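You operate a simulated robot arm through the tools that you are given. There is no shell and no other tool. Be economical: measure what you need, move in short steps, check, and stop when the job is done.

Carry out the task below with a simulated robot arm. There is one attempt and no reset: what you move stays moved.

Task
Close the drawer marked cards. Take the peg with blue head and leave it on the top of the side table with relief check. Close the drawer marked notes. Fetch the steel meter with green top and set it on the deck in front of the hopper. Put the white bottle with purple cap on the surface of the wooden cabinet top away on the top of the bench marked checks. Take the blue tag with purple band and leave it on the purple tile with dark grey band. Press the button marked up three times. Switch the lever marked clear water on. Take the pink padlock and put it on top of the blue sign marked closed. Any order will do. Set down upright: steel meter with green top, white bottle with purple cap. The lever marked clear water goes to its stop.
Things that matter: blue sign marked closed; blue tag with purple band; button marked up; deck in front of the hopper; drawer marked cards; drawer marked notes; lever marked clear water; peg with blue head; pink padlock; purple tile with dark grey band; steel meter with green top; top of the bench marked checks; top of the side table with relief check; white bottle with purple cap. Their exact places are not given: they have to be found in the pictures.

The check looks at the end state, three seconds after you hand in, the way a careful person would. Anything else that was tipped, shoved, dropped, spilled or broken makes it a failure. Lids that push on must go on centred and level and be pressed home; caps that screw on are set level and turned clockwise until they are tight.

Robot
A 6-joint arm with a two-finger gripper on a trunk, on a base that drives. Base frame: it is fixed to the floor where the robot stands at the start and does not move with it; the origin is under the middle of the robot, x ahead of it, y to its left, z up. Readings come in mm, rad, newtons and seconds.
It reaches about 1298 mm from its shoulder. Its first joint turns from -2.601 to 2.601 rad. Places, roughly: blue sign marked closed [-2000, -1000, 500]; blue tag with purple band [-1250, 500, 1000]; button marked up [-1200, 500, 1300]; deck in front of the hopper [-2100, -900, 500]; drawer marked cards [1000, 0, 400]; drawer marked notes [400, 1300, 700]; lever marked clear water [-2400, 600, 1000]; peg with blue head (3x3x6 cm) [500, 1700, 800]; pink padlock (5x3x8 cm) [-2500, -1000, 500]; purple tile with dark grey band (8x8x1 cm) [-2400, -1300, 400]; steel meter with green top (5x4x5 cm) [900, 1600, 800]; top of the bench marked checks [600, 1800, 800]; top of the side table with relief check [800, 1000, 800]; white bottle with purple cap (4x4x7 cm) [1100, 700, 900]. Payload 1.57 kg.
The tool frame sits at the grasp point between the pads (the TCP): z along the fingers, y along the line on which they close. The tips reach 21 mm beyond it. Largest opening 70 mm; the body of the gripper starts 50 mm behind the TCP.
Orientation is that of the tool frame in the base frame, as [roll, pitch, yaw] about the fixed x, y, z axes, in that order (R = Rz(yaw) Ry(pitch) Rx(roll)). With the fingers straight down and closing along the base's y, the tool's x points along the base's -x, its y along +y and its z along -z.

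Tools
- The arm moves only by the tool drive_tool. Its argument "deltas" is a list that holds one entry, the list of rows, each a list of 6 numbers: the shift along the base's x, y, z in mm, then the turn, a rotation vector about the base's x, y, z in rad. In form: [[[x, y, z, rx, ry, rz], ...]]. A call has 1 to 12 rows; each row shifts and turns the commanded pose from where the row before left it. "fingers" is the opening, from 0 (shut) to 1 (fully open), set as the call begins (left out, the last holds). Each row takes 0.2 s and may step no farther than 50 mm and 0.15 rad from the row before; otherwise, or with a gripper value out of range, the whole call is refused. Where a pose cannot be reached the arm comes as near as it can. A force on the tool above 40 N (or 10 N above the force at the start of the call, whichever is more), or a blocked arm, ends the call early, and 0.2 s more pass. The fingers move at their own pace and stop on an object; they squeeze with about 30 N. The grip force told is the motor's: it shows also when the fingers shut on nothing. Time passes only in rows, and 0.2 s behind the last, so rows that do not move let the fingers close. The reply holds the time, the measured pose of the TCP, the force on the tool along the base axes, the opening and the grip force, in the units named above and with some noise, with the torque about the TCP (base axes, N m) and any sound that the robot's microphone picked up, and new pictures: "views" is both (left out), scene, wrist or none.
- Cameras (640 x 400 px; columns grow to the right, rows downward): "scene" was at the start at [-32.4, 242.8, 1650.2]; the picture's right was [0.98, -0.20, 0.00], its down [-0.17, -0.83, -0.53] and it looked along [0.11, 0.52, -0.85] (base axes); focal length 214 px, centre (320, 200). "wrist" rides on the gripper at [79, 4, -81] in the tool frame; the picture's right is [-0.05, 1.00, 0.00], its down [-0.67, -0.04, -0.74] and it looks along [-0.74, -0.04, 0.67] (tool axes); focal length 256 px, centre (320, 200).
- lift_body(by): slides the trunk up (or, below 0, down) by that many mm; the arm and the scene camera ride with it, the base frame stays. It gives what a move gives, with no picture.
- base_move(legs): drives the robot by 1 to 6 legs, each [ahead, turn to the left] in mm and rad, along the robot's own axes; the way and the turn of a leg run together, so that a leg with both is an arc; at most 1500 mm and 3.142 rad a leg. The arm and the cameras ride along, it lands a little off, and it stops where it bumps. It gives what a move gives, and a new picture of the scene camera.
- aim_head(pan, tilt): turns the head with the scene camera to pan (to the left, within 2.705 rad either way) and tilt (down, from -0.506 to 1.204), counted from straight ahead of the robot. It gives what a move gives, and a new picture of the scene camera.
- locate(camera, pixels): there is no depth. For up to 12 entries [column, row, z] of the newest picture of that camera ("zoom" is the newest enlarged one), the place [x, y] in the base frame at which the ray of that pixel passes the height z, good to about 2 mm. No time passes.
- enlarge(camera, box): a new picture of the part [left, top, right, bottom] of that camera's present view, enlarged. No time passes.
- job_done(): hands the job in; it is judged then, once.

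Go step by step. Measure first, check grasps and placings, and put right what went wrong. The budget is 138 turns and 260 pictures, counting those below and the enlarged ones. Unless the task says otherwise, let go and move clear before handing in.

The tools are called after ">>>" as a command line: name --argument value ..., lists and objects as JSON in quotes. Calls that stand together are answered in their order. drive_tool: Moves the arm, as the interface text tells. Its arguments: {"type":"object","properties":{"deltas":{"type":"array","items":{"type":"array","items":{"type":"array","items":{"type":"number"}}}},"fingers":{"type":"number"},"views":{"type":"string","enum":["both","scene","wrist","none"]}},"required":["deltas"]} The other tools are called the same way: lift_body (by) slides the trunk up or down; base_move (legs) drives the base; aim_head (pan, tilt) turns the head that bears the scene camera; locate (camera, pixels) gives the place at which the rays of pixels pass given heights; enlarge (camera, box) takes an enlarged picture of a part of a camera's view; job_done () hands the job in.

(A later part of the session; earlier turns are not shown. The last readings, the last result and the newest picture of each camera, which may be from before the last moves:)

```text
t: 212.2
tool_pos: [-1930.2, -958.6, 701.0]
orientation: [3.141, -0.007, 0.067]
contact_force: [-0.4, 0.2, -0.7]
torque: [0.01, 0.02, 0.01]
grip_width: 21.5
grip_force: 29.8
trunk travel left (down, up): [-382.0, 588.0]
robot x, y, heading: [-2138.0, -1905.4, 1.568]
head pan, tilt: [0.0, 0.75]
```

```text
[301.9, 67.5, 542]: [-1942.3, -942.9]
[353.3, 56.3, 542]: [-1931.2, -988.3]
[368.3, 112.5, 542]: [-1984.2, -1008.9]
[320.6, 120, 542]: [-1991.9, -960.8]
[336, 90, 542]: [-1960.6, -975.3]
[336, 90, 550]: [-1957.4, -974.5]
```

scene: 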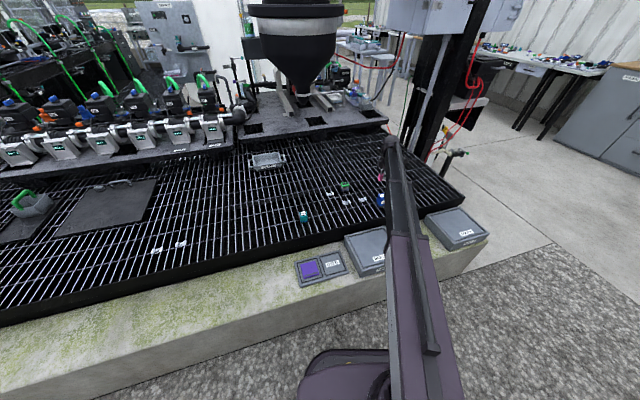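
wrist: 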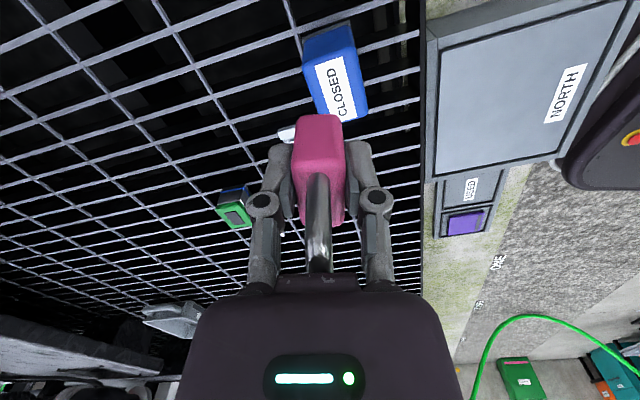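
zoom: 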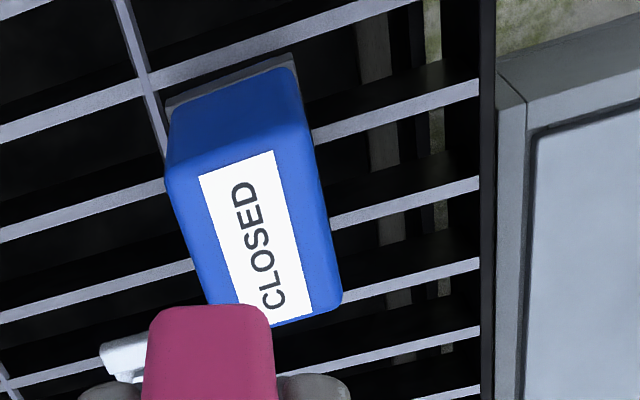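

The sign top is about 46×55 mm, centred at (-1962,-975) at z≈542, turned about 0.35 rad. I'll centre the padlock over it with the same turn and lower close.

>>> drive_tool --deltas '[[[-16, -8.2, 0, 0, 0, 0.14], [-16, -8.2, 0, 0, 0, 0.14], [0, 0, 0, 0, 0, 0]]]' --views "none"

>>> lift_body --by -100

>>> enlarge --camera "wrist" --box '[160, 0, 480, 200]'

>>> enlarge --camera "scene" --box '[340, 140, 440, 240]'

```text
t: 213.0
tool_pos: [-1963.3, -975.7, 700.2]
orientation: [3.141, -0.006, 0.346]
contact_force: [-0.4, 0.7, -1.4]
torque: [-0.02, 0.0, 0.0]
grip_width: 20.9
grip_force: 30.0
trunk travel left (down, up): [-382.0, 588.0]
robot x, y, heading: [-2138.1, -1904.3, 1.569]
head pan, tilt: [0.0, 0.75]
```

```text
t: 214.3
tool_pos: [-1963.4, -977.8, 602.9]
orientation: [-3.141, -0.009, 0.346]
contact_force: [0.0, 2.6, 23.0]
torque: [0.05, 0.01, 0.0]
grip_width: 21.3
grip_force: 30.1
trunk travel left (down, up): [-282.0, 688.0]
robot x, y, heading: [-2134.1, -1901.8, 1.568]
head pan, tilt: [0.0, 0.75]
```

```text
2.00 times, centred on (320, 100) of wrist
```

zoom: 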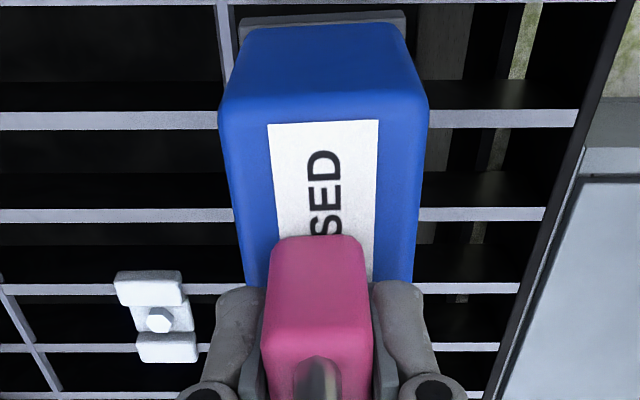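

```text
4.00 times, centred on (390, 190) of scene
```

zoom: 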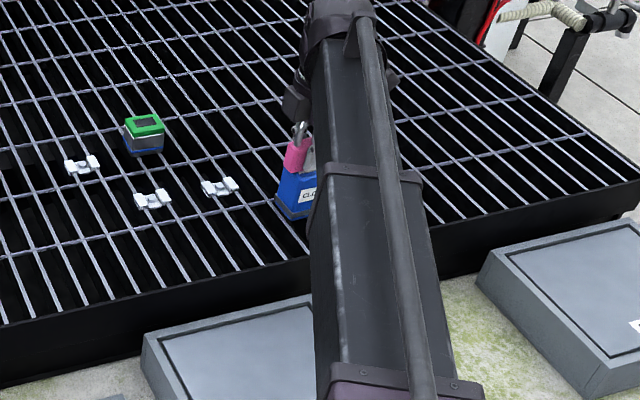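

Contact at 23 N already, so the sign top is at z≈562, which shifts its centre to about (-1953,-973). I'll raise 8 mm, shift (+10.5,+4), and set down lightly.

>>> lift_body --by 9

>>> drive_tool --deltas '[[[10.5, 3.8, 0, 0, 0, 0], [0, 0, 0, 0, 0, 0]]]' --views "wrist"

>>> lift_body --by -6

>>> lift_body --by -2

```text
t: 214.9
tool_pos: [-1963.4, -977.1, 608.6]
orientation: [3.14, -0.008, 0.346]
contact_force: [0.4, 0.0, -0.5]
torque: [0.01, 0.0, -0.04]
grip_width: 21.4
grip_force: 29.8
trunk travel left (down, up): [-291.0, 679.0]
robot x, y, heading: [-2138.1, -1906.1, 1.566]
head pan, tilt: [0.0, 0.75]
```

```text
t: 215.5
tool_pos: [-1952.5, -972.6, 608.5]
orientation: [-3.141, -0.006, 0.346]
contact_force: [-0.1, 0.3, -0.2]
torque: [0.01, -0.02, 0.02]
grip_width: 21.2
grip_force: 29.4
trunk travel left (down, up): [-291.0, 679.0]
robot x, y, heading: [-2140.0, -1901.0, 1.567]
head pan, tilt: [0.0, 0.75]
```

wrist: 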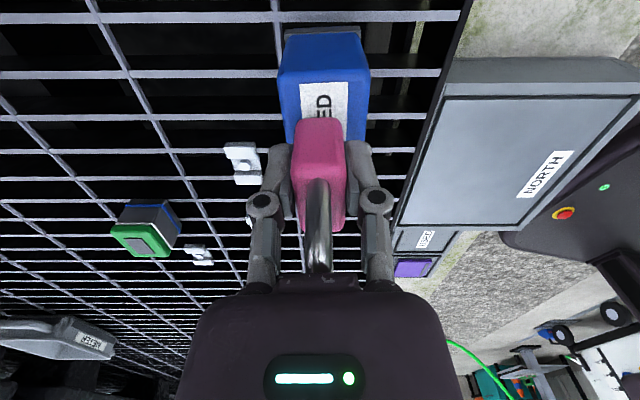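

```text
t: 216.1
tool_pos: [-1953.1, -973.4, 602.9]
orientation: [3.14, -0.006, 0.345]
contact_force: [-0.4, 0.4, -1.6]
torque: [-0.01, 0.01, -0.02]
grip_width: 21.3
grip_force: 30.2
trunk travel left (down, up): [-285.0, 685.0]
robot x, y, heading: [-2133.6, -1904.8, 1.567]
head pan, tilt: [0.0, 0.75]
```

```text
t: 216.6
tool_pos: [-1951.8, -973.3, 601.7]
orientation: [-3.139, -0.007, 0.343]
contact_force: [0.2, 3.0, 14.4]
torque: [0.03, 0.05, 0.0]
grip_width: 21.4
grip_force: 29.5
trunk travel left (down, up): [-283.0, 687.0]
robot x, y, heading: [-2138.0, -1906.2, 1.574]
head pan, tilt: [0.0, 0.75]
```

Seated with 14 N. Releasing and checking.

>>> drive_tool --deltas '[[[0, 0, 0, 0, 0, 0], [0, 0, 0, 0, 0, 0], [0, 0, 0, 0, 0, 0]]]' --fingers 1 --views "none"

>>> lift_body --by 150

>>> enlarge --camera "wrist" --box '[160, 0, 480, 200]'

```text
t: 217.4
tool_pos: [-1952.5, -972.6, 601.7]
orientation: [-3.139, -0.007, 0.346]
contact_force: [-0.3, 1.5, 14.6]
torque: [-0.09, 0.12, -0.04]
grip_width: 70.1
grip_force: 0.0
trunk travel left (down, up): [-283.0, 687.0]
robot x, y, heading: [-2133.1, -1899.9, 1.57]
head pan, tilt: [0.0, 0.75]
```

```text
t: 219.1
tool_pos: [-1953.6, -972.2, 750.9]
orientation: [-3.14, -0.008, 0.344]
contact_force: [-0.4, 0.0, -0.1]
torque: [0.01, -0.02, 0.02]
grip_width: 70.1
grip_force: 0.1
trunk travel left (down, up): [-433.0, 537.0]
robot x, y, heading: [-2135.9, -1903.8, 1.569]
head pan, tilt: [0.0, 0.75]
```

```text
2.00 times, centred on (320, 100) of wrist
```

zoom: 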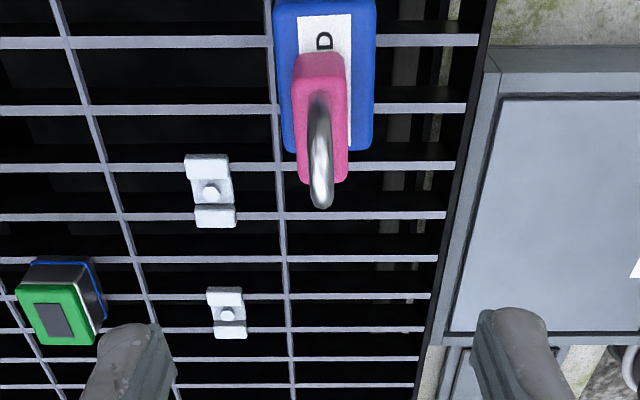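

>>> drive_tool --deltas '[[[-40, 0, 0, 0, 0, 0], [-40, 0, 0, 0, 0, 0], [-40, 0, 0, 0, 0, 0], [-40, 0, 0, 0, 0, 0], [-40, 0, 0, 0, 0, 0], [-40, 0, 0, 0, 0, 0]]]' --views "none"

>>> enlarge --camera "scene" --box '[330, 150, 430, 230]'

>>> enlarge --camera "scene" --box '[0, 0, 640, 400]'

```text
t: 220.5
tool_pos: [-2194.1, -972.6, 750.9]
orientation: [3.14, -0.007, 0.346]
contact_force: [-0.4, -0.8, 0.7]
torque: [0.0, -0.01, -0.04]
grip_width: 69.7
grip_force: 0.0
trunk travel left (down, up): [-433.0, 537.0]
robot x, y, heading: [-2137.5, -1902.6, 1.57]
head pan, tilt: [0.0, 0.75]
```

```text
5.00 times, centred on (380, 190) of scene
```

zoom: 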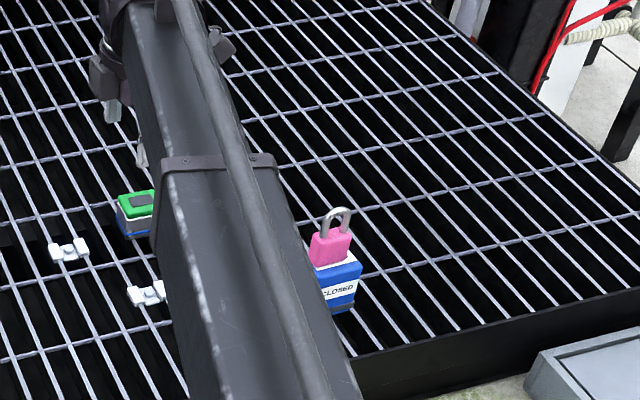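

```text
1.00 times, centred on (320, 200) of scene (not enlarged: the box is as wide or as high as the picture)
```

zoom: 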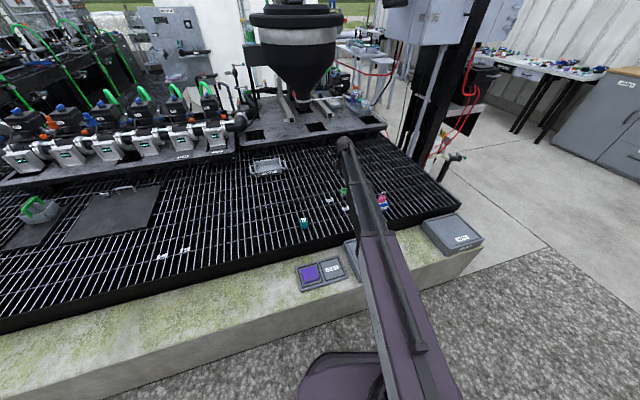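

The padlock sits on the sign. Next is the console: I'll retract and raise the arm, then drive back round to its front at about (-330,900), facing it.

>>> drive_tool --deltas '[[[0, -46, 0, 0, 0, 0], [0, -46, 0, 0, 0, 0], [0, -46, 0, 0, 0, 0]]]' --views "none"

>>> lift_body --by 250

>>> base_move --legs '[[-100, 0], [0, -1.278], [1370, 0], [0, 0.971], [1154, 0]]'

```text
t: 221.3
tool_pos: [-2193.7, -1111.7, 752.1]
orientation: [3.141, -0.007, 0.344]
contact_force: [0.5, 0.3, 0.7]
torque: [-0.02, -0.02, -0.03]
grip_width: 70.1
grip_force: 0.0
trunk travel left (down, up): [-433.0, 537.0]
robot x, y, heading: [-2137.2, -1901.8, 1.567]
head pan, tilt: [0.0, 0.75]
```

```text
t: 223.9
tool_pos: [-2194.7, -1110.7, 1000.8]
orientation: [3.142, -0.007, 0.346]
contact_force: [-0.4, 0.4, 0.2]
torque: [0.0, -0.01, 0.0]
grip_width: 70.1
grip_force: 0.0
trunk travel left (down, up): [-683.0, 287.0]
robot x, y, heading: [-2136.6, -1901.0, 1.57]
head pan, tilt: [0.0, 0.75]
```

```text
t: 248.2
tool_pos: [-297.1, 239.2, 1001.2]
orientation: [-3.14, -0.008, 0.039]
contact_force: [-0.5, -0.4, 0.0]
torque: [0.01, 0.02, 0.01]
grip_width: 69.8
grip_force: 0.0
trunk travel left (down, up): [-683.0, 287.0]
robot x, y, heading: [-485.1, -531.5, 1.263]
head pan, tilt: [0.0, 0.75]
```

scene: 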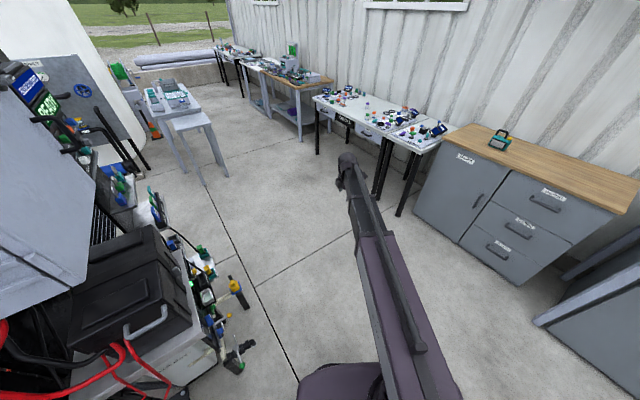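

I'll continue north to about (-170,900) and then turn to face the console.

>>> base_move --legs '[[0, 0.091], [1465, 0], [0, 2.2]]'

>>> aim_head --pan 0.0 --tilt 0.45

```text
t: 265.7
tool_pos: [-878.7, 522.1, 1001.8]
orientation: [3.14, -0.008, 2.353]
contact_force: [-0.6, -0.4, -0.2]
torque: [-0.01, -0.04, 0.02]
grip_width: 69.9
grip_force: 0.1
trunk travel left (down, up): [-683.0, 287.0]
robot x, y, heading: [-174.0, 884.5, -2.719]
head pan, tilt: [0.0, 0.75]
```

scene: 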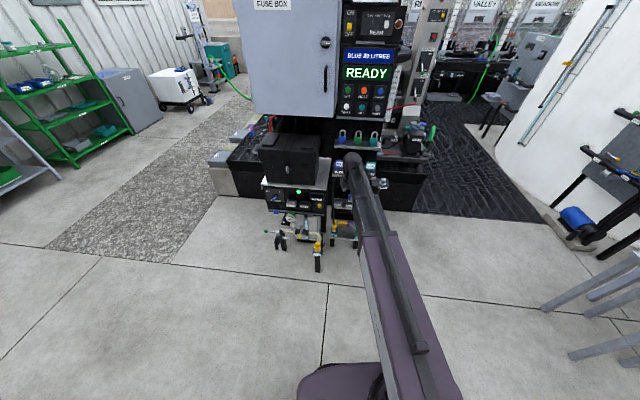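

```text
t: 266.5
tool_pos: [-877.6, 524.2, 1001.5]
orientation: [-3.141, -0.007, 2.353]
contact_force: [0.7, -0.1, 0.8]
torque: [0.01, 0.02, 0.02]
grip_width: 69.8
grip_force: 0.1
trunk travel left (down, up): [-683.0, 287.0]
robot x, y, heading: [-171.2, 882.9, -2.715]
head pan, tilt: [0.0, 0.45]
```

scene: 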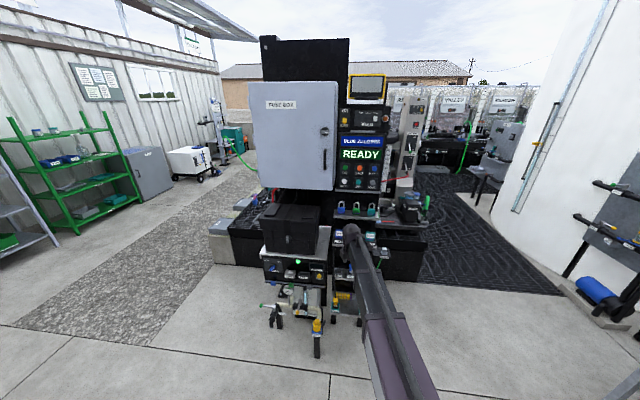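

The console faces me almost squarely. I'll zoom in on the panel and shelves.

>>> enlarge --camera "scene" --box '[325, 125, 405, 200]'

>>> enlarge --camera "scene" --box '[310, 190, 410, 340]'

>>> locate --camera "scene" --pixels '[[359, 184, 1300], [359, 184, 1200], [345, 168, 1300], [375, 168, 1300]]'

>>> lift_body --by 250

>>> enlarge --camera "scene" --box '[300, 120, 440, 220]'

```text
5.33 times, centred on (365, 162) of scene
```

zoom: 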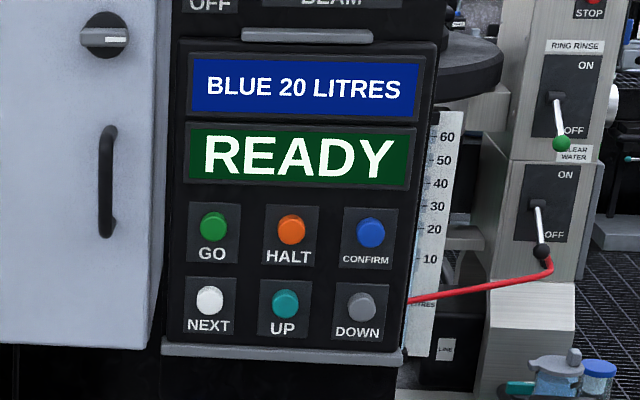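

```text
2.67 times, centred on (360, 265) of scene
```

zoom: 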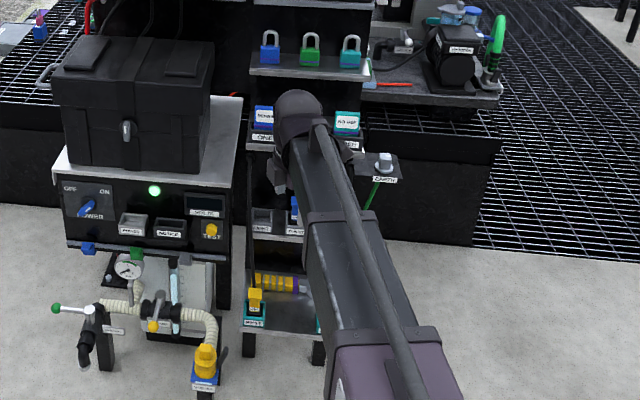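

```text
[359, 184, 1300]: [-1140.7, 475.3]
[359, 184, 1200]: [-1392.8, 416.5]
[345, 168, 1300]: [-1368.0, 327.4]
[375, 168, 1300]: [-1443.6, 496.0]
```

```text
t: 269.1
tool_pos: [-878.7, 523.0, 1251.5]
orientation: [-3.141, -0.008, 2.353]
contact_force: [0.3, 0.0, 0.8]
torque: [-0.02, 0.03, 0.02]
grip_width: 70.2
grip_force: 0.0
trunk travel left (down, up): [-933.0, 37.0]
robot x, y, heading: [-171.3, 887.0, -2.718]
head pan, tilt: [0.0, 0.45]
```

```text
4.00 times, centred on (370, 170) of scene
```

zoom: 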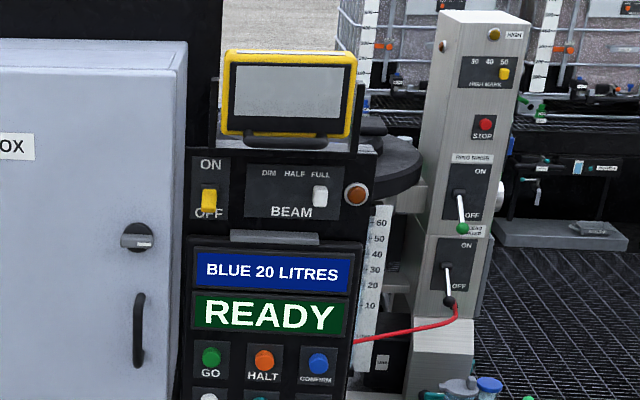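

>>> enlarge --camera "scene" --box '[320, 190, 400, 250]'

```text
6.67 times, centred on (360, 220) of scene
```

zoom: 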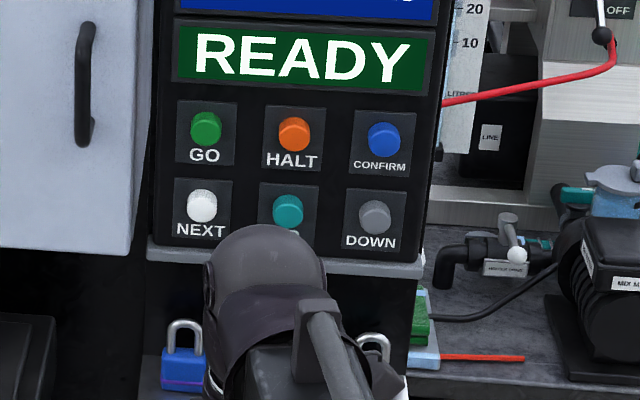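

>>> locate --camera "zoom" --pixels '[[288, 212, 1300], [288, 212, 1200], [205, 128, 1300], [205, 128, 1200], [384, 138, 1300], [384, 138, 1200], [201, 205, 1200], [374, 215, 1200]]'

>>> locate --camera "scene" --pixels '[[358.4, 182.2, 1300], [358.4, 182.2, 1200], [345, 167.2, 1300], [345, 167.2, 1200], [374.4, 168.3, 1300], [374.4, 168.3, 1200]]'

```text
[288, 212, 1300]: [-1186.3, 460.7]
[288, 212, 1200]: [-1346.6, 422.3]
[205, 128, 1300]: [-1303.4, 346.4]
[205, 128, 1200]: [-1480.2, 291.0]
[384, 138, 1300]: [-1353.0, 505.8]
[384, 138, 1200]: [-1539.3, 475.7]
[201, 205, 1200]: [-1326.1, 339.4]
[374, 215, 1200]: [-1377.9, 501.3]
```

```text
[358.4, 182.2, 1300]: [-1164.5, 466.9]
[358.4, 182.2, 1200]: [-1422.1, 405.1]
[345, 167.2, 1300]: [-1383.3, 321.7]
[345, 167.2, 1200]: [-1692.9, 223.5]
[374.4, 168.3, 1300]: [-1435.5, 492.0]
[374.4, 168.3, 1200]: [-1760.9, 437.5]
```

UP is triangulated at (-1222,452,1278) and the panel normal azimuth is ≈0.305. I'll turn the yaw so the camera ends up above, then tilt the closed tool to nearly horizontal, pointing at the panel.

>>> drive_tool --deltas '[[[-10.6, 1.35, 0, 0, 0, 0.136], [-10.6, 1.35, 0, 0, 0, 0.136], [-10.6, 1.35, 0, 0, 0, 0.136], [-10.6, 1.35, 0, 0, 0, 0.136], [-10.6, 1.35, 0, 0, 0, 0.136], [-10.6, 1.35, 0, 0, 0, 0.136], [-10.6, 1.35, 0, 0, 0, 0.136], [-10.6, 1.35, 0, 0, 0, 0.136]]]' --fingers 0 --views "none"

>>> drive_tool --deltas '[[[-23.8, -7.5, 1.7, -0.0406, 0.1287, 0], [-23.4, -7.4, 5, -0.0406, 0.1287, 0], [-22.6, -7.1, 8.3, -0.0406, 0.1287, 0], [-21.3, -6.7, 11.4, -0.0406, 0.1287, 0], [-19.6, -6.2, 14.3, -0.0406, 0.1287, 0], [-17.6, -5.6, 17, -0.0406, 0.1287, 0], [-15.2, -4.8, 19.2, -0.0406, 0.1287, 0], [-12.7, -4, 21.4, -0.0406, 0.1287, 0], [-9.8, -3.1, 22.9, -0.0406, 0.1287, 0], [-6.8, -2.1, 24.1, -0.0406, 0.1287, 0]]]'

```text
t: 270.9
tool_pos: [-962.4, 533.1, 1250.9]
orientation: [3.14, -0.006, -2.852]
contact_force: [0.6, 0.1, 0.1]
torque: [0.01, -0.01, 0.02]
grip_width: 0.0
grip_force: 28.7
trunk travel left (down, up): [-933.0, 37.0]
robot x, y, heading: [-171.2, 885.4, -2.716]
head pan, tilt: [0.0, 0.45]
```

```text
t: 273.1
tool_pos: [-1136.9, 479.7, 1398.1]
orientation: [-3.102, -1.356, -2.875]
contact_force: [-0.4, 0.4, -0.8]
torque: [0.02, 0.03, -0.04]
grip_width: 0.0
grip_force: 28.6
trunk travel left (down, up): [-933.0, 37.0]
robot x, y, heading: [-169.6, 883.9, -2.717]
head pan, tilt: [0.0, 0.45]
```

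scene: 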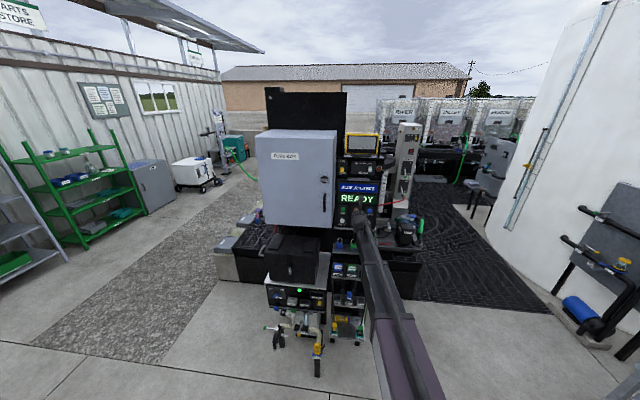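
wrist: 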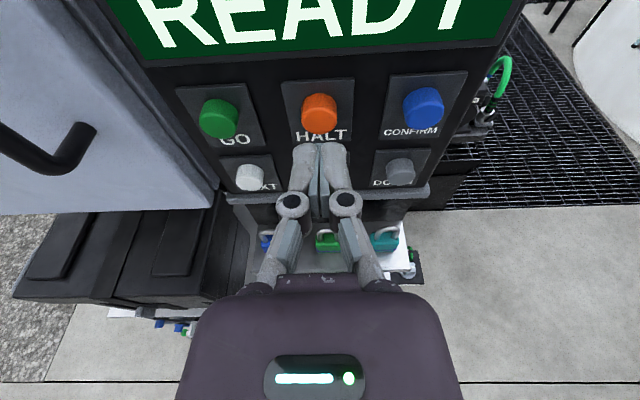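

Perfectly lined up in column with HALT/UP. I'll lower 115 mm to the UP row and check.

>>> lift_body --by -115

>>> enlarge --camera "wrist" --box '[160, 0, 480, 240]'

```text
t: 274.6
tool_pos: [-1137.8, 479.8, 1281.9]
orientation: [-3.104, -1.357, -2.873]
contact_force: [-0.6, 0.0, 0.4]
torque: [0.02, 0.0, 0.03]
grip_width: 0.0
grip_force: 28.5
trunk travel left (down, up): [-818.0, 152.0]
robot x, y, heading: [-173.5, 885.1, -2.72]
head pan, tilt: [0.0, 0.45]
```

```text
1.67 times, centred on (320, 120) of wrist
```

zoom: 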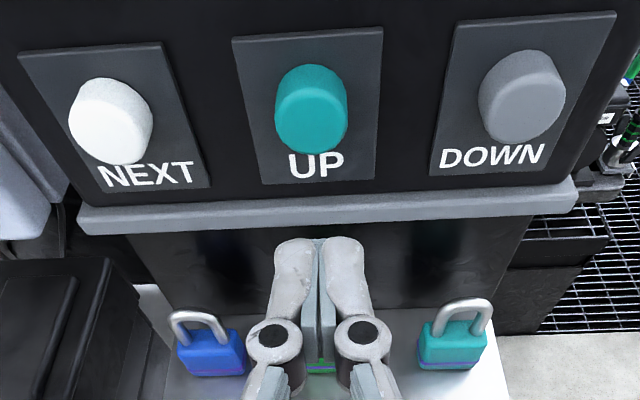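

UP is straight ahead (px (315,66), as predicted for the motion line). I'll advance to near contact, then press in small steps.

>>> drive_tool --deltas '[[[-18.2, -9, 0, 0, 0, 0], [-19.1, -6, 0, 0, 0, 0], [-17, -5.4, 0, 0, 0, 0]]]' --views "wrist"

>>> enlarge --camera "wrist" --box '[240, 40, 400, 200]'

```text
t: 275.4
tool_pos: [-1192.5, 459.1, 1281.5]
orientation: [-3.108, -1.355, -2.868]
contact_force: [0.5, 0.6, -0.7]
torque: [0.01, 0.02, -0.02]
grip_width: 0.0
grip_force: 28.5
trunk travel left (down, up): [-818.0, 152.0]
robot x, y, heading: [-173.6, 887.0, -2.716]
head pan, tilt: [0.0, 0.45]
```

wrist: 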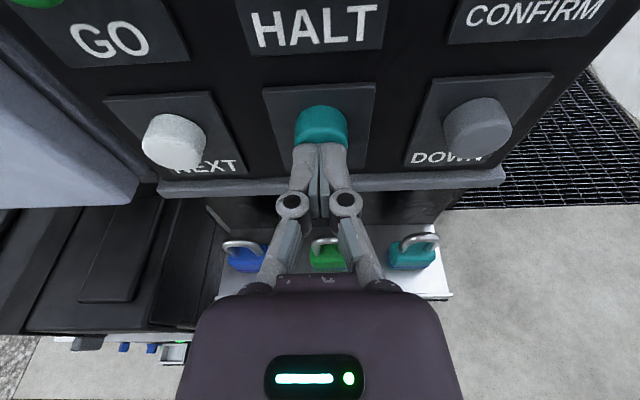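

```text
2.50 times, centred on (320, 120) of wrist
```

zoom: 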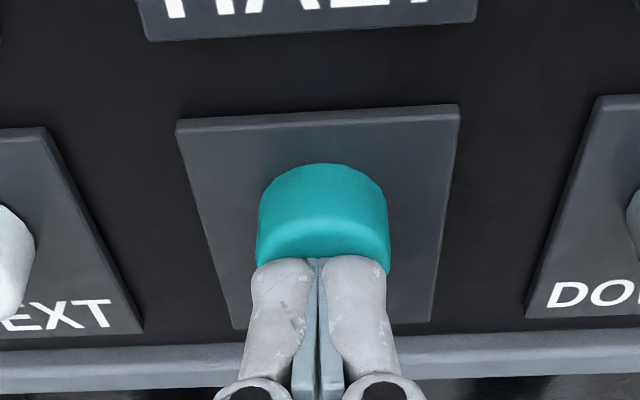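

>>> lift_body --by 3

>>> drive_tool --deltas '[[[-2.9, -0.9, 0, 0, 0, 0], [-2.9, -0.9, 0, 0, 0, 0], [-2.9, -0.9, 0, 0, 0, 0], [-2.9, -0.9, 0, 0, 0, 0]]]' --views "wrist"

```text
t: 275.9
tool_pos: [-1192.1, 459.1, 1285.7]
orientation: [-3.105, -1.353, -2.871]
contact_force: [-0.1, 0.5, 0.6]
torque: [-0.02, -0.01, -0.01]
grip_width: 0.1
grip_force: 28.4
trunk travel left (down, up): [-821.0, 149.0]
robot x, y, heading: [-170.5, 884.9, -2.712]
head pan, tilt: [0.0, 0.45]
```

```text
t: 276.9
tool_pos: [-1200.5, 456.0, 1287.0]
orientation: [-3.106, -1.353, -2.873]
contact_force: [12.0, 3.8, -4.1]
torque: [0.02, -0.07, -0.03]
grip_width: 5.9
grip_force: 29.2
trunk travel left (down, up): [-821.0, 149.0]
robot x, y, heading: [-173.9, 883.6, -2.718]
head pan, tilt: [0.0, 0.45]
heard: click
```

wrist: 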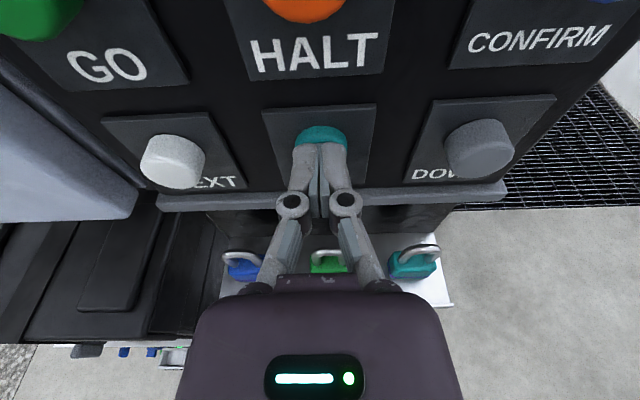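

A click was heard, 12 N: press 1. I'll back off and press again.

>>> drive_tool --deltas '[[[7, 2.2, 0, 0, 0, 0], [7, 2.2, 0, 0, 0, 0], [0, 0, 0, 0, 0, 0]]]' --views "none"

>>> drive_tool --deltas '[[[-5, -1.6, 0, 0, 0, 0], [-3, -1, 0, 0, 0, 0], [-3, -0.9, 0, 0, 0, 0], [-3, -0.9, 0, 0, 0, 0]]]' --views "none"

>>> drive_tool --deltas '[[[7, 2.2, 0, 0, 0, 0], [7, 2.2, 0, 0, 0, 0], [0, 0, 0, 0, 0, 0]]]' --views "wrist"

```text
t: 277.7
tool_pos: [-1188.3, 462.3, 1286.5]
orientation: [-3.106, -1.354, -2.873]
contact_force: [-0.5, 0.0, 0.1]
torque: [0.02, 0.0, -0.03]
grip_width: 0.0
grip_force: 28.9
trunk travel left (down, up): [-821.0, 149.0]
robot x, y, heading: [-174.2, 886.9, -2.712]
head pan, tilt: [0.0, 0.45]
```

```text
t: 278.7
tool_pos: [-1201.3, 455.5, 1286.6]
orientation: [-3.107, -1.354, -2.871]
contact_force: [12.1, 2.7, -4.5]
torque: [0.02, -0.07, 0.0]
grip_width: 6.2
grip_force: 29.5
trunk travel left (down, up): [-821.0, 149.0]
robot x, y, heading: [-170.1, 886.6, -2.707]
head pan, tilt: [0.0, 0.45]
heard: click
```

```text
t: 279.5
tool_pos: [-1189.5, 462.3, 1285.4]
orientation: [-3.106, -1.355, -2.872]
contact_force: [0.0, -0.8, -0.5]
torque: [-0.01, 0.0, -0.01]
grip_width: 0.0
grip_force: 28.3
trunk travel left (down, up): [-821.0, 149.0]
robot x, y, heading: [-172.1, 887.3, -2.717]
head pan, tilt: [0.0, 0.45]
```

wrist: 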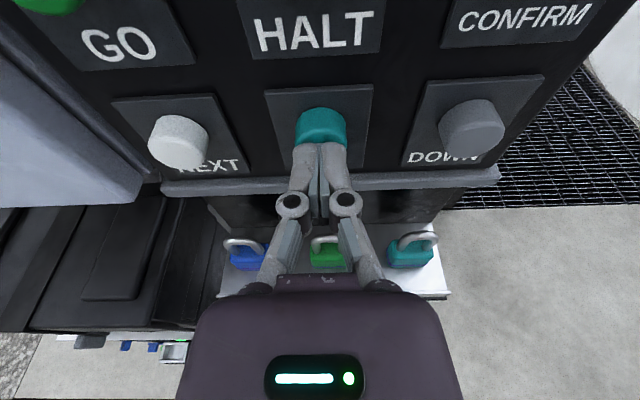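

Second click heard. Press three, then retreat well clear.

>>> drive_tool --deltas '[[[-5, -1.6, 0, 0, 0, 0], [-3, -1, 0, 0, 0, 0], [-3, -0.9, 0, 0, 0, 0], [-3, -0.9, 0, 0, 0, 0]]]' --views "none"

>>> drive_tool --deltas '[[[7, 2.2, 0, 0, 0, 0], [10, 3.2, 0, 0, 0, 0], [25, 8, 0, 0, 0, 0], [40, 12.6, 0, 0, 0, 0]]]' --views "none"

>>> enlarge --camera "scene" --box '[310, 150, 420, 250]'

```text
t: 280.5
tool_pos: [-1201.2, 455.9, 1286.0]
orientation: [-3.104, -1.356, -2.872]
contact_force: [11.0, 4.2, -4.2]
torque: [-0.01, -0.05, -0.03]
grip_width: 6.1
grip_force: 28.4
trunk travel left (down, up): [-821.0, 149.0]
robot x, y, heading: [-172.0, 885.4, -2.709]
head pan, tilt: [0.0, 0.45]
heard: click
```

```text
t: 281.5
tool_pos: [-1120.3, 484.1, 1286.8]
orientation: [-3.102, -1.357, -2.875]
contact_force: [-0.3, 0.4, -0.1]
torque: [0.01, 0.0, 0.01]
grip_width: 0.0
grip_force: 29.0
trunk travel left (down, up): [-821.0, 149.0]
robot x, y, heading: [-173.8, 885.3, -2.717]
head pan, tilt: [0.0, 0.45]
```

```text
4.00 times, centred on (365, 200) of scene
```

zoom: 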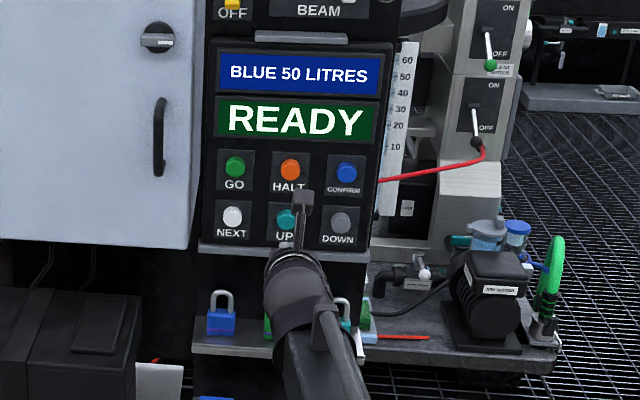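

The display went from 20 to 50 litres, so all three presses registered. Now the tags on the shelf around z≈1000: I'll move the arm aside and look.

>>> drive_tool --deltas '[[[30, 40, 0, 0, 0, 0], [25, 43, 0, 0, 0, 0], [20, 45, 0, 0, 0, 0], [20, 45, 0, 0, 0, 0], [20, 45, 0, 0, 0, 0]]]' --views "none"

>>> aim_head --pan 0.05 --tilt 0.7

>>> enlarge --camera "scene" --box '[310, 150, 410, 240]'

```text
t: 282.7
tool_pos: [-987.3, 638.6, 1287.7]
orientation: [-3.116, -1.362, -2.903]
contact_force: [-0.1, 0.0, 0.1]
torque: [0.0, -0.03, 0.02]
grip_width: 0.1
grip_force: 28.0
out of reach, approached as far as the arm can: row 3, 4, 5
trunk travel left (down, up): [-821.0, 149.0]
robot x, y, heading: [-169.9, 883.2, -2.715]
head pan, tilt: [0.0, 0.45]
```

```text
t: 283.4
tool_pos: [-987.3, 638.7, 1286.4]
orientation: [-3.113, -1.358, -2.904]
contact_force: [-0.2, -0.3, 0.0]
torque: [-0.03, -0.01, -0.01]
grip_width: 0.2
grip_force: 28.7
trunk travel left (down, up): [-821.0, 149.0]
robot x, y, heading: [-168.6, 882.3, -2.714]
head pan, tilt: [0.051, 0.7]
```

scene: 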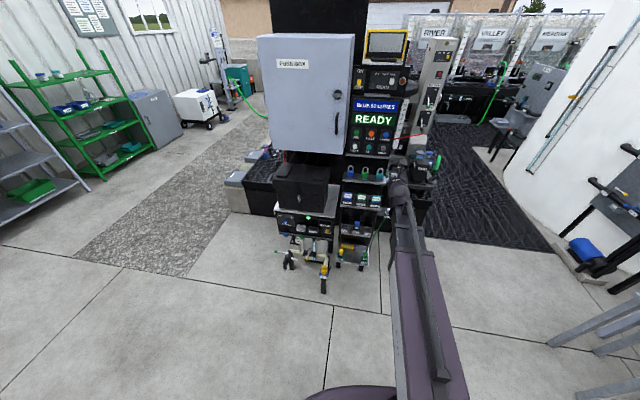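

```text
4.44 times, centred on (360, 195) of scene
```

zoom: 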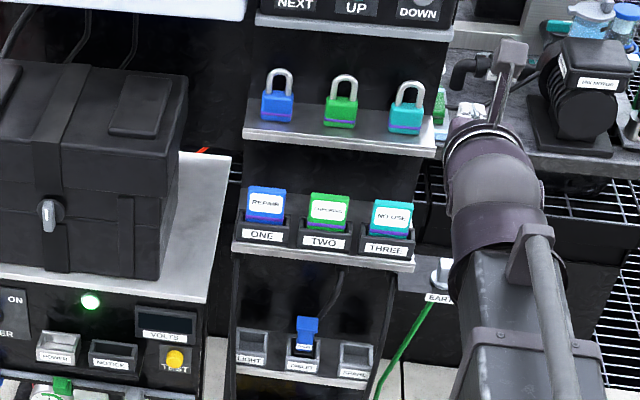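

>>> enlarge --camera "scene" --box '[330, 185, 380, 215]'

>>> locate --camera "scene" --pixels '[[348, 193, 1050], [348, 193, 1000], [348, 203, 1000], [348, 203, 980], [376, 207, 1000], [376, 207, 980]]'

```text
12.80 times, centred on (355, 200) of scene
```

zoom: 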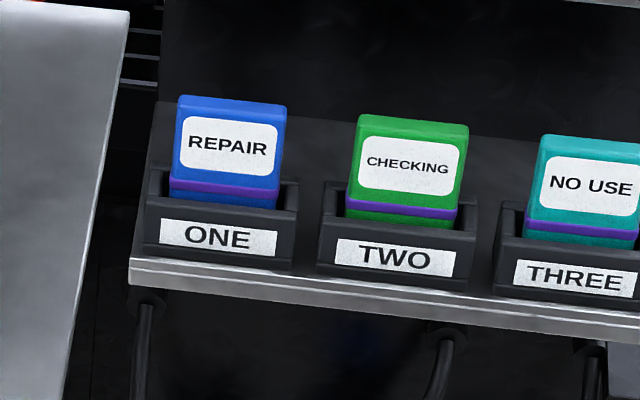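

```text
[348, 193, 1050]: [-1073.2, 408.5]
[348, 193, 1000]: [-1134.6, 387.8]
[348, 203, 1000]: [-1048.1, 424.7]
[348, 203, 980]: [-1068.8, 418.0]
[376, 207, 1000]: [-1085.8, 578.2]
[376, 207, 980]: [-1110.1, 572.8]
```

The blue tag "REPAIR" with a purple band stands in holder ONE. It's under the padlock shelf, so I need a horizontal approach gripping its side edges. I'll lower the trunk 250 mm and triangulate it.

>>> lift_body --by -250

>>> enlarge --camera "scene" --box '[320, 130, 400, 190]'

```text
t: 286.0
tool_pos: [-987.3, 638.8, 1037.3]
orientation: [-3.113, -1.359, -2.907]
contact_force: [-0.5, 0.5, 0.7]
torque: [-0.01, 0.03, 0.0]
grip_width: 0.0
grip_force: 28.4
trunk travel left (down, up): [-571.0, 399.0]
robot x, y, heading: [-172.0, 884.2, -2.717]
head pan, tilt: [0.051, 0.7]
```

```text
6.67 times, centred on (360, 160) of scene
```

zoom: 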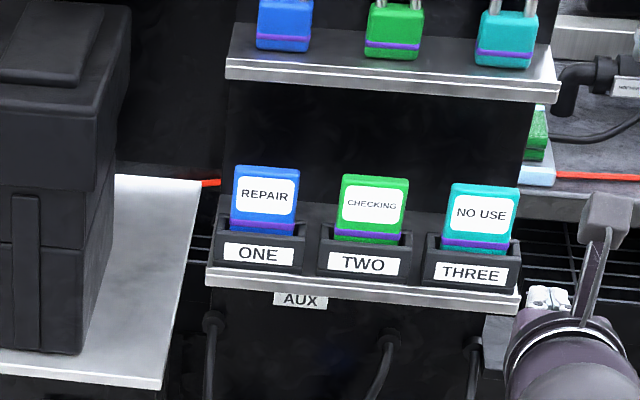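

>>> locate --camera "zoom" --pixels '[[236, 168, 1050], [236, 168, 1000], [300, 172, 1050], [300, 172, 1000], [228, 65, 1200], [228, 65, 1100], [207, 278, 1000], [207, 278, 950], [558, 88, 1200], [558, 88, 1100]]'

>>> locate --camera "scene" --pixels '[[344.06, 192.0, 1050], [344.06, 192.0, 1000], [352.3, 192.8, 1050], [352.3, 192.8, 1000], [342.7, 178.8, 1200], [342.7, 178.8, 1100], [340.2, 205.5, 1000], [340.2, 205.5, 950], [386.3, 183.75, 1200], [386.3, 183.75, 1100]]'

```text
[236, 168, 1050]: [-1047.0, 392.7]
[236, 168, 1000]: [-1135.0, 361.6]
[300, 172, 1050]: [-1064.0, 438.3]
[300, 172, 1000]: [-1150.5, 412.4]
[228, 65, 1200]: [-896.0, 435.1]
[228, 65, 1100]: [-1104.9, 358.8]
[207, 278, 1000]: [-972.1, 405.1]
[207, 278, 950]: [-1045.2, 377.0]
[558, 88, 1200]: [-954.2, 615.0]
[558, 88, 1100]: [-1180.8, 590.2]
```

```text
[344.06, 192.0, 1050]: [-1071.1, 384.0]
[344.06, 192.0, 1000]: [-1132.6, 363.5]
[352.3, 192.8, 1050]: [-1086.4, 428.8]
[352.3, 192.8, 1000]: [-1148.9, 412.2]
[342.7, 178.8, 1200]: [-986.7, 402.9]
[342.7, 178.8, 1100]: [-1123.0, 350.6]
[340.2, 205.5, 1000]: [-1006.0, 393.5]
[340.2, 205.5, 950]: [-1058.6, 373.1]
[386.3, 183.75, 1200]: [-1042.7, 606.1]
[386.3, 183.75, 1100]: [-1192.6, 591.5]
```

The tag is 53 mm wide, top centre at (-1136,389,1004). It stands about 25 mm in front of the padlock shelf's edge (n≈-990, z≈1080). I'll approach tilted 57° from vertical, gripping its side edges, and first go to a pre-grasp pose.

>>> drive_tool --deltas '[[[5.7, 1.8, -20.9, 0.0352, -0.1115, 0.02], [8, 2.5, -20, 0.0352, -0.1115, 0.02], [10.1, 3.2, -18.8, 0.0352, -0.1115, 0], [-15, -38.5, 0, 0, 0, 0], [-15, -38.5, 0, 0, 0, 0], [-15, -38.5, 0, 0, 0, 0], [-15, -38.5, 0, 0, 0, 0], [-15, -38.5, 0, 0, 0, 0], [-15, -38.5, 0, 0, 0, 0]]]' --fingers 1

```text
t: 288.0
tool_pos: [-1042.5, 372.7, 976.4]
orientation: [3.142, -1.01, -2.838]
contact_force: [-0.4, 0.5, -0.9]
torque: [0.0, 0.02, 0.01]
grip_width: 70.2
grip_force: 0.0
out of reach, approached as far as the arm can: row 1, 2, 3
trunk travel left (down, up): [-571.0, 399.0]
robot x, y, heading: [-170.2, 887.4, -2.718]
head pan, tilt: [0.051, 0.7]
```

scene: 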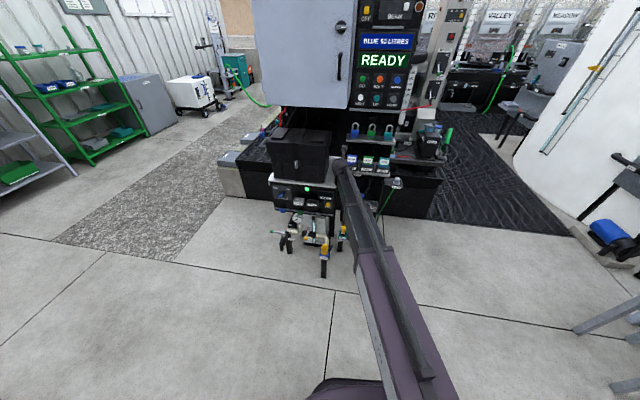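
wrist: 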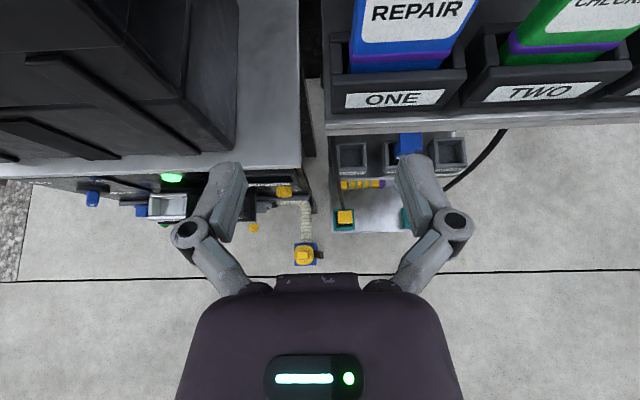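

Reached α≈1.0, az 197.4°. The tag appears about 40 mm to the right; I'll shift +e 40 mm, raise 14 mm, and look again.

>>> drive_tool --deltas '[[[-6, 19, 0, 0, 0, 0], [-6, 19, 0, 0, 0, 0]]]' --views "none"

>>> lift_body --by 15

>>> enlarge --camera "wrist" --box '[160, 0, 480, 200]'

```text
t: 288.6
tool_pos: [-1052.9, 411.2, 976.1]
orientation: [-3.142, -1.01, -2.837]
contact_force: [0.5, -0.9, -0.9]
torque: [0.0, -0.02, 0.02]
grip_width: 70.0
grip_force: 0.0
trunk travel left (down, up): [-571.0, 399.0]
robot x, y, heading: [-173.5, 883.3, -2.714]
head pan, tilt: [0.051, 0.7]
```

```text
t: 289.3
tool_pos: [-1052.2, 411.1, 991.7]
orientation: [3.141, -1.009, -2.837]
contact_force: [0.4, 0.1, 0.1]
torque: [0.01, 0.0, -0.01]
grip_width: 69.9
grip_force: 0.1
trunk travel left (down, up): [-586.0, 384.0]
robot x, y, heading: [-174.0, 881.7, -2.713]
head pan, tilt: [0.051, 0.7]
```

```text
2.00 times, centred on (320, 100) of wrist
```

zoom: 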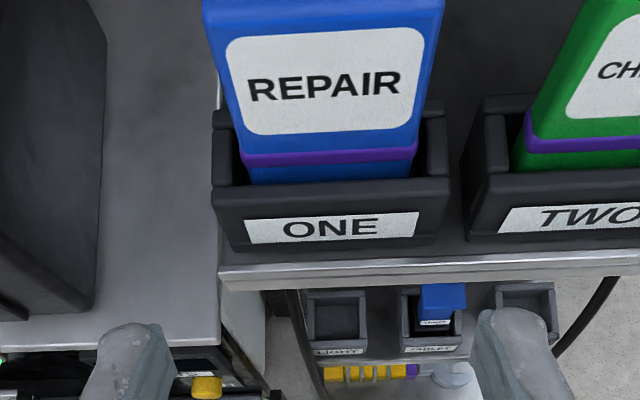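

The tag is centred between the fingers. I'll lower 8 mm and advance 85 mm along -n so the fingers straddle it.

>>> lift_body --by -8

>>> drive_tool --deltas '[[[-16.2, -5.1, 0, 0, 0, 0], [-16.2, -5.1, 0, 0, 0, 0], [-16.2, -5.1, 0, 0, 0, 0]]]' --views "none"

>>> enlarge --camera "wrist" --box '[160, 0, 480, 200]'

```text
t: 289.8
tool_pos: [-1052.1, 412.8, 983.6]
orientation: [3.141, -1.009, -2.836]
contact_force: [0.8, 0.3, 0.5]
torque: [-0.01, -0.02, 0.01]
grip_width: 70.2
grip_force: 0.1
trunk travel left (down, up): [-578.0, 392.0]
robot x, y, heading: [-169.5, 884.5, -2.716]
head pan, tilt: [0.051, 0.7]
```

```text
t: 290.6
tool_pos: [-1100.7, 395.0, 982.9]
orientation: [-3.141, -1.011, -2.838]
contact_force: [0.3, 0.2, 1.2]
torque: [0.0, -0.02, 0.0]
grip_width: 70.2
grip_force: 0.0
trunk travel left (down, up): [-578.0, 392.0]
robot x, y, heading: [-171.5, 884.3, -2.714]
head pan, tilt: [0.051, 0.7]
```

```text
2.00 times, centred on (320, 100) of wrist
```

zoom: 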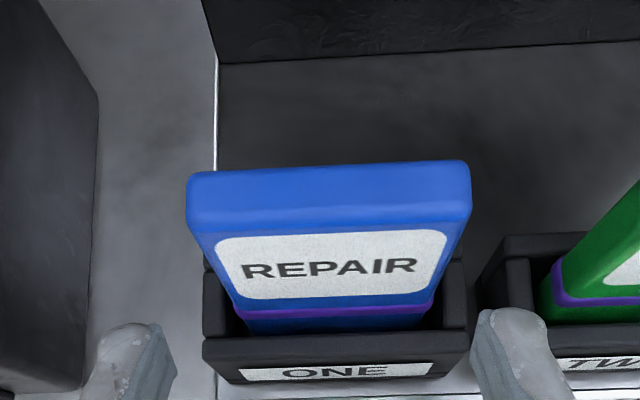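

Centred within 2 mm. I'll advance the last 35 mm and grip.

>>> drive_tool --deltas '[[[-16.5, -4.1, 0, 0, 0, 0], [-16.5, -4.6, 0, 0, 0, 0], [0, 0, 0, 0, 0, 0]]]' --views "wrist"

>>> drive_tool --deltas '[[[0, 0, 0, 0, 0, 0], [0, 0, 0, 0, 0, 0], [0, 0, 0, 0, 0, 0]]]' --fingers 0.5 --views "wrist"

```text
t: 291.4
tool_pos: [-1132.7, 387.8, 982.8]
orientation: [-3.14, -1.008, -2.838]
contact_force: [-0.1, -0.5, 0.1]
torque: [-0.02, -0.02, 0.03]
grip_width: 69.7
grip_force: 0.1
trunk travel left (down, up): [-578.0, 392.0]
robot x, y, heading: [-173.3, 886.1, -2.713]
head pan, tilt: [0.051, 0.7]
```

wrist: 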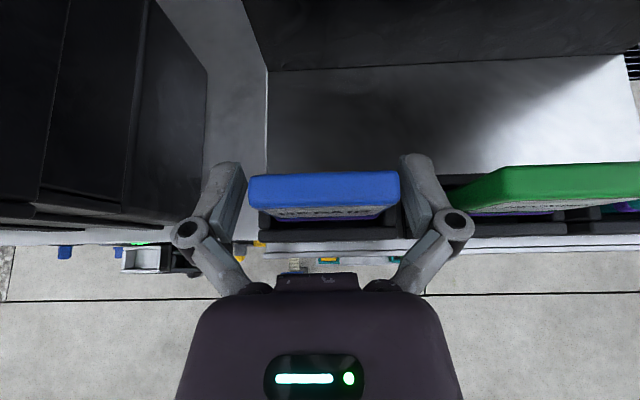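

```text
t: 292.2
tool_pos: [-1133.7, 387.4, 982.6]
orientation: [3.14, -1.01, -2.839]
contact_force: [0.8, 0.3, 3.3]
torque: [-0.03, -0.04, -0.02]
grip_width: 49.8
grip_force: 30.2
trunk travel left (down, up): [-578.0, 392.0]
robot x, y, heading: [-172.9, 884.6, -2.719]
head pan, tilt: [0.051, 0.7]
```

wrist: 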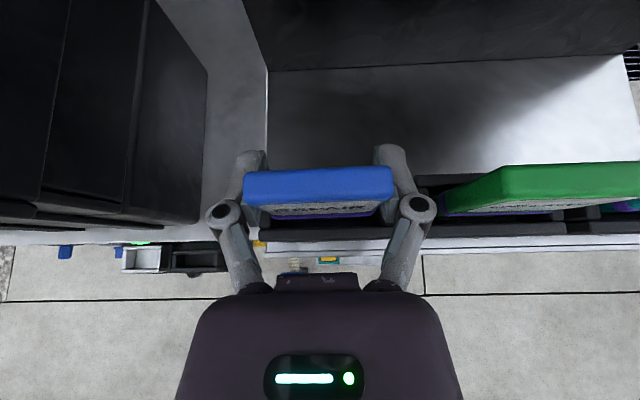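

Gripped at 49.8 mm. I'll lift 48 mm out of the holder, then withdraw along +n.

>>> lift_body --by 48

>>> drive_tool --deltas '[[[19, 6, 0, 0, 0, 0], [28, 9, 0, 0, 0, 0], [38, 12, 0, 0, 0, 0], [38, 12, 0, 0, 0, 0]]]'

```text
t: 293.1
tool_pos: [-1132.8, 388.2, 1030.5]
orientation: [-3.141, -1.01, -2.837]
contact_force: [1.1, -1.2, 0.0]
torque: [0.01, 0.02, -0.02]
grip_width: 50.1
grip_force: 29.5
trunk travel left (down, up): [-626.0, 344.0]
robot x, y, heading: [-168.5, 887.6, -2.717]
head pan, tilt: [0.051, 0.7]
```

```text
t: 294.1
tool_pos: [-1008.4, 426.9, 1031.7]
orientation: [-3.141, -1.008, -2.839]
contact_force: [0.4, -0.2, -0.3]
torque: [-0.01, -0.02, 0.02]
grip_width: 49.9
grip_force: 30.5
trunk travel left (down, up): [-626.0, 344.0]
robot x, y, heading: [-171.9, 887.0, -2.717]
head pan, tilt: [0.051, 0.7]
```

scene: 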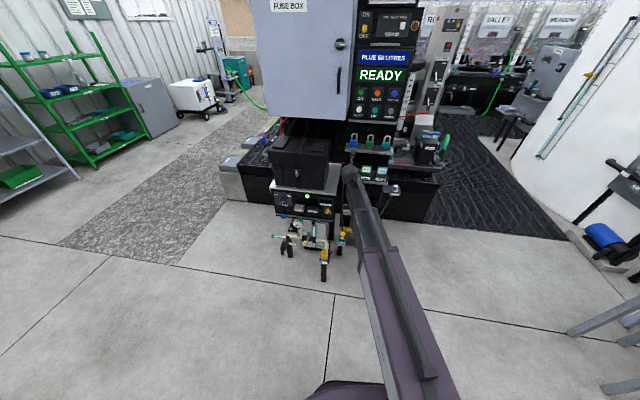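
wrist: 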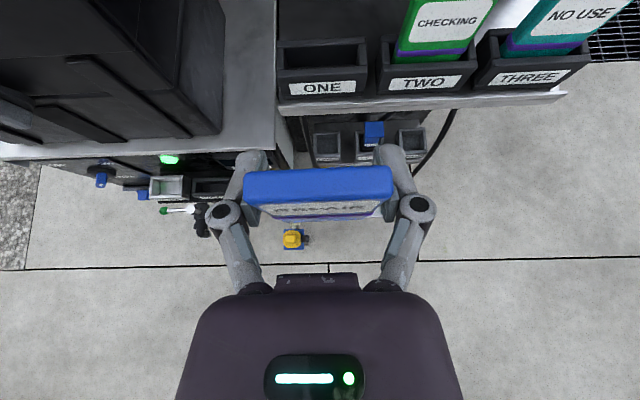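

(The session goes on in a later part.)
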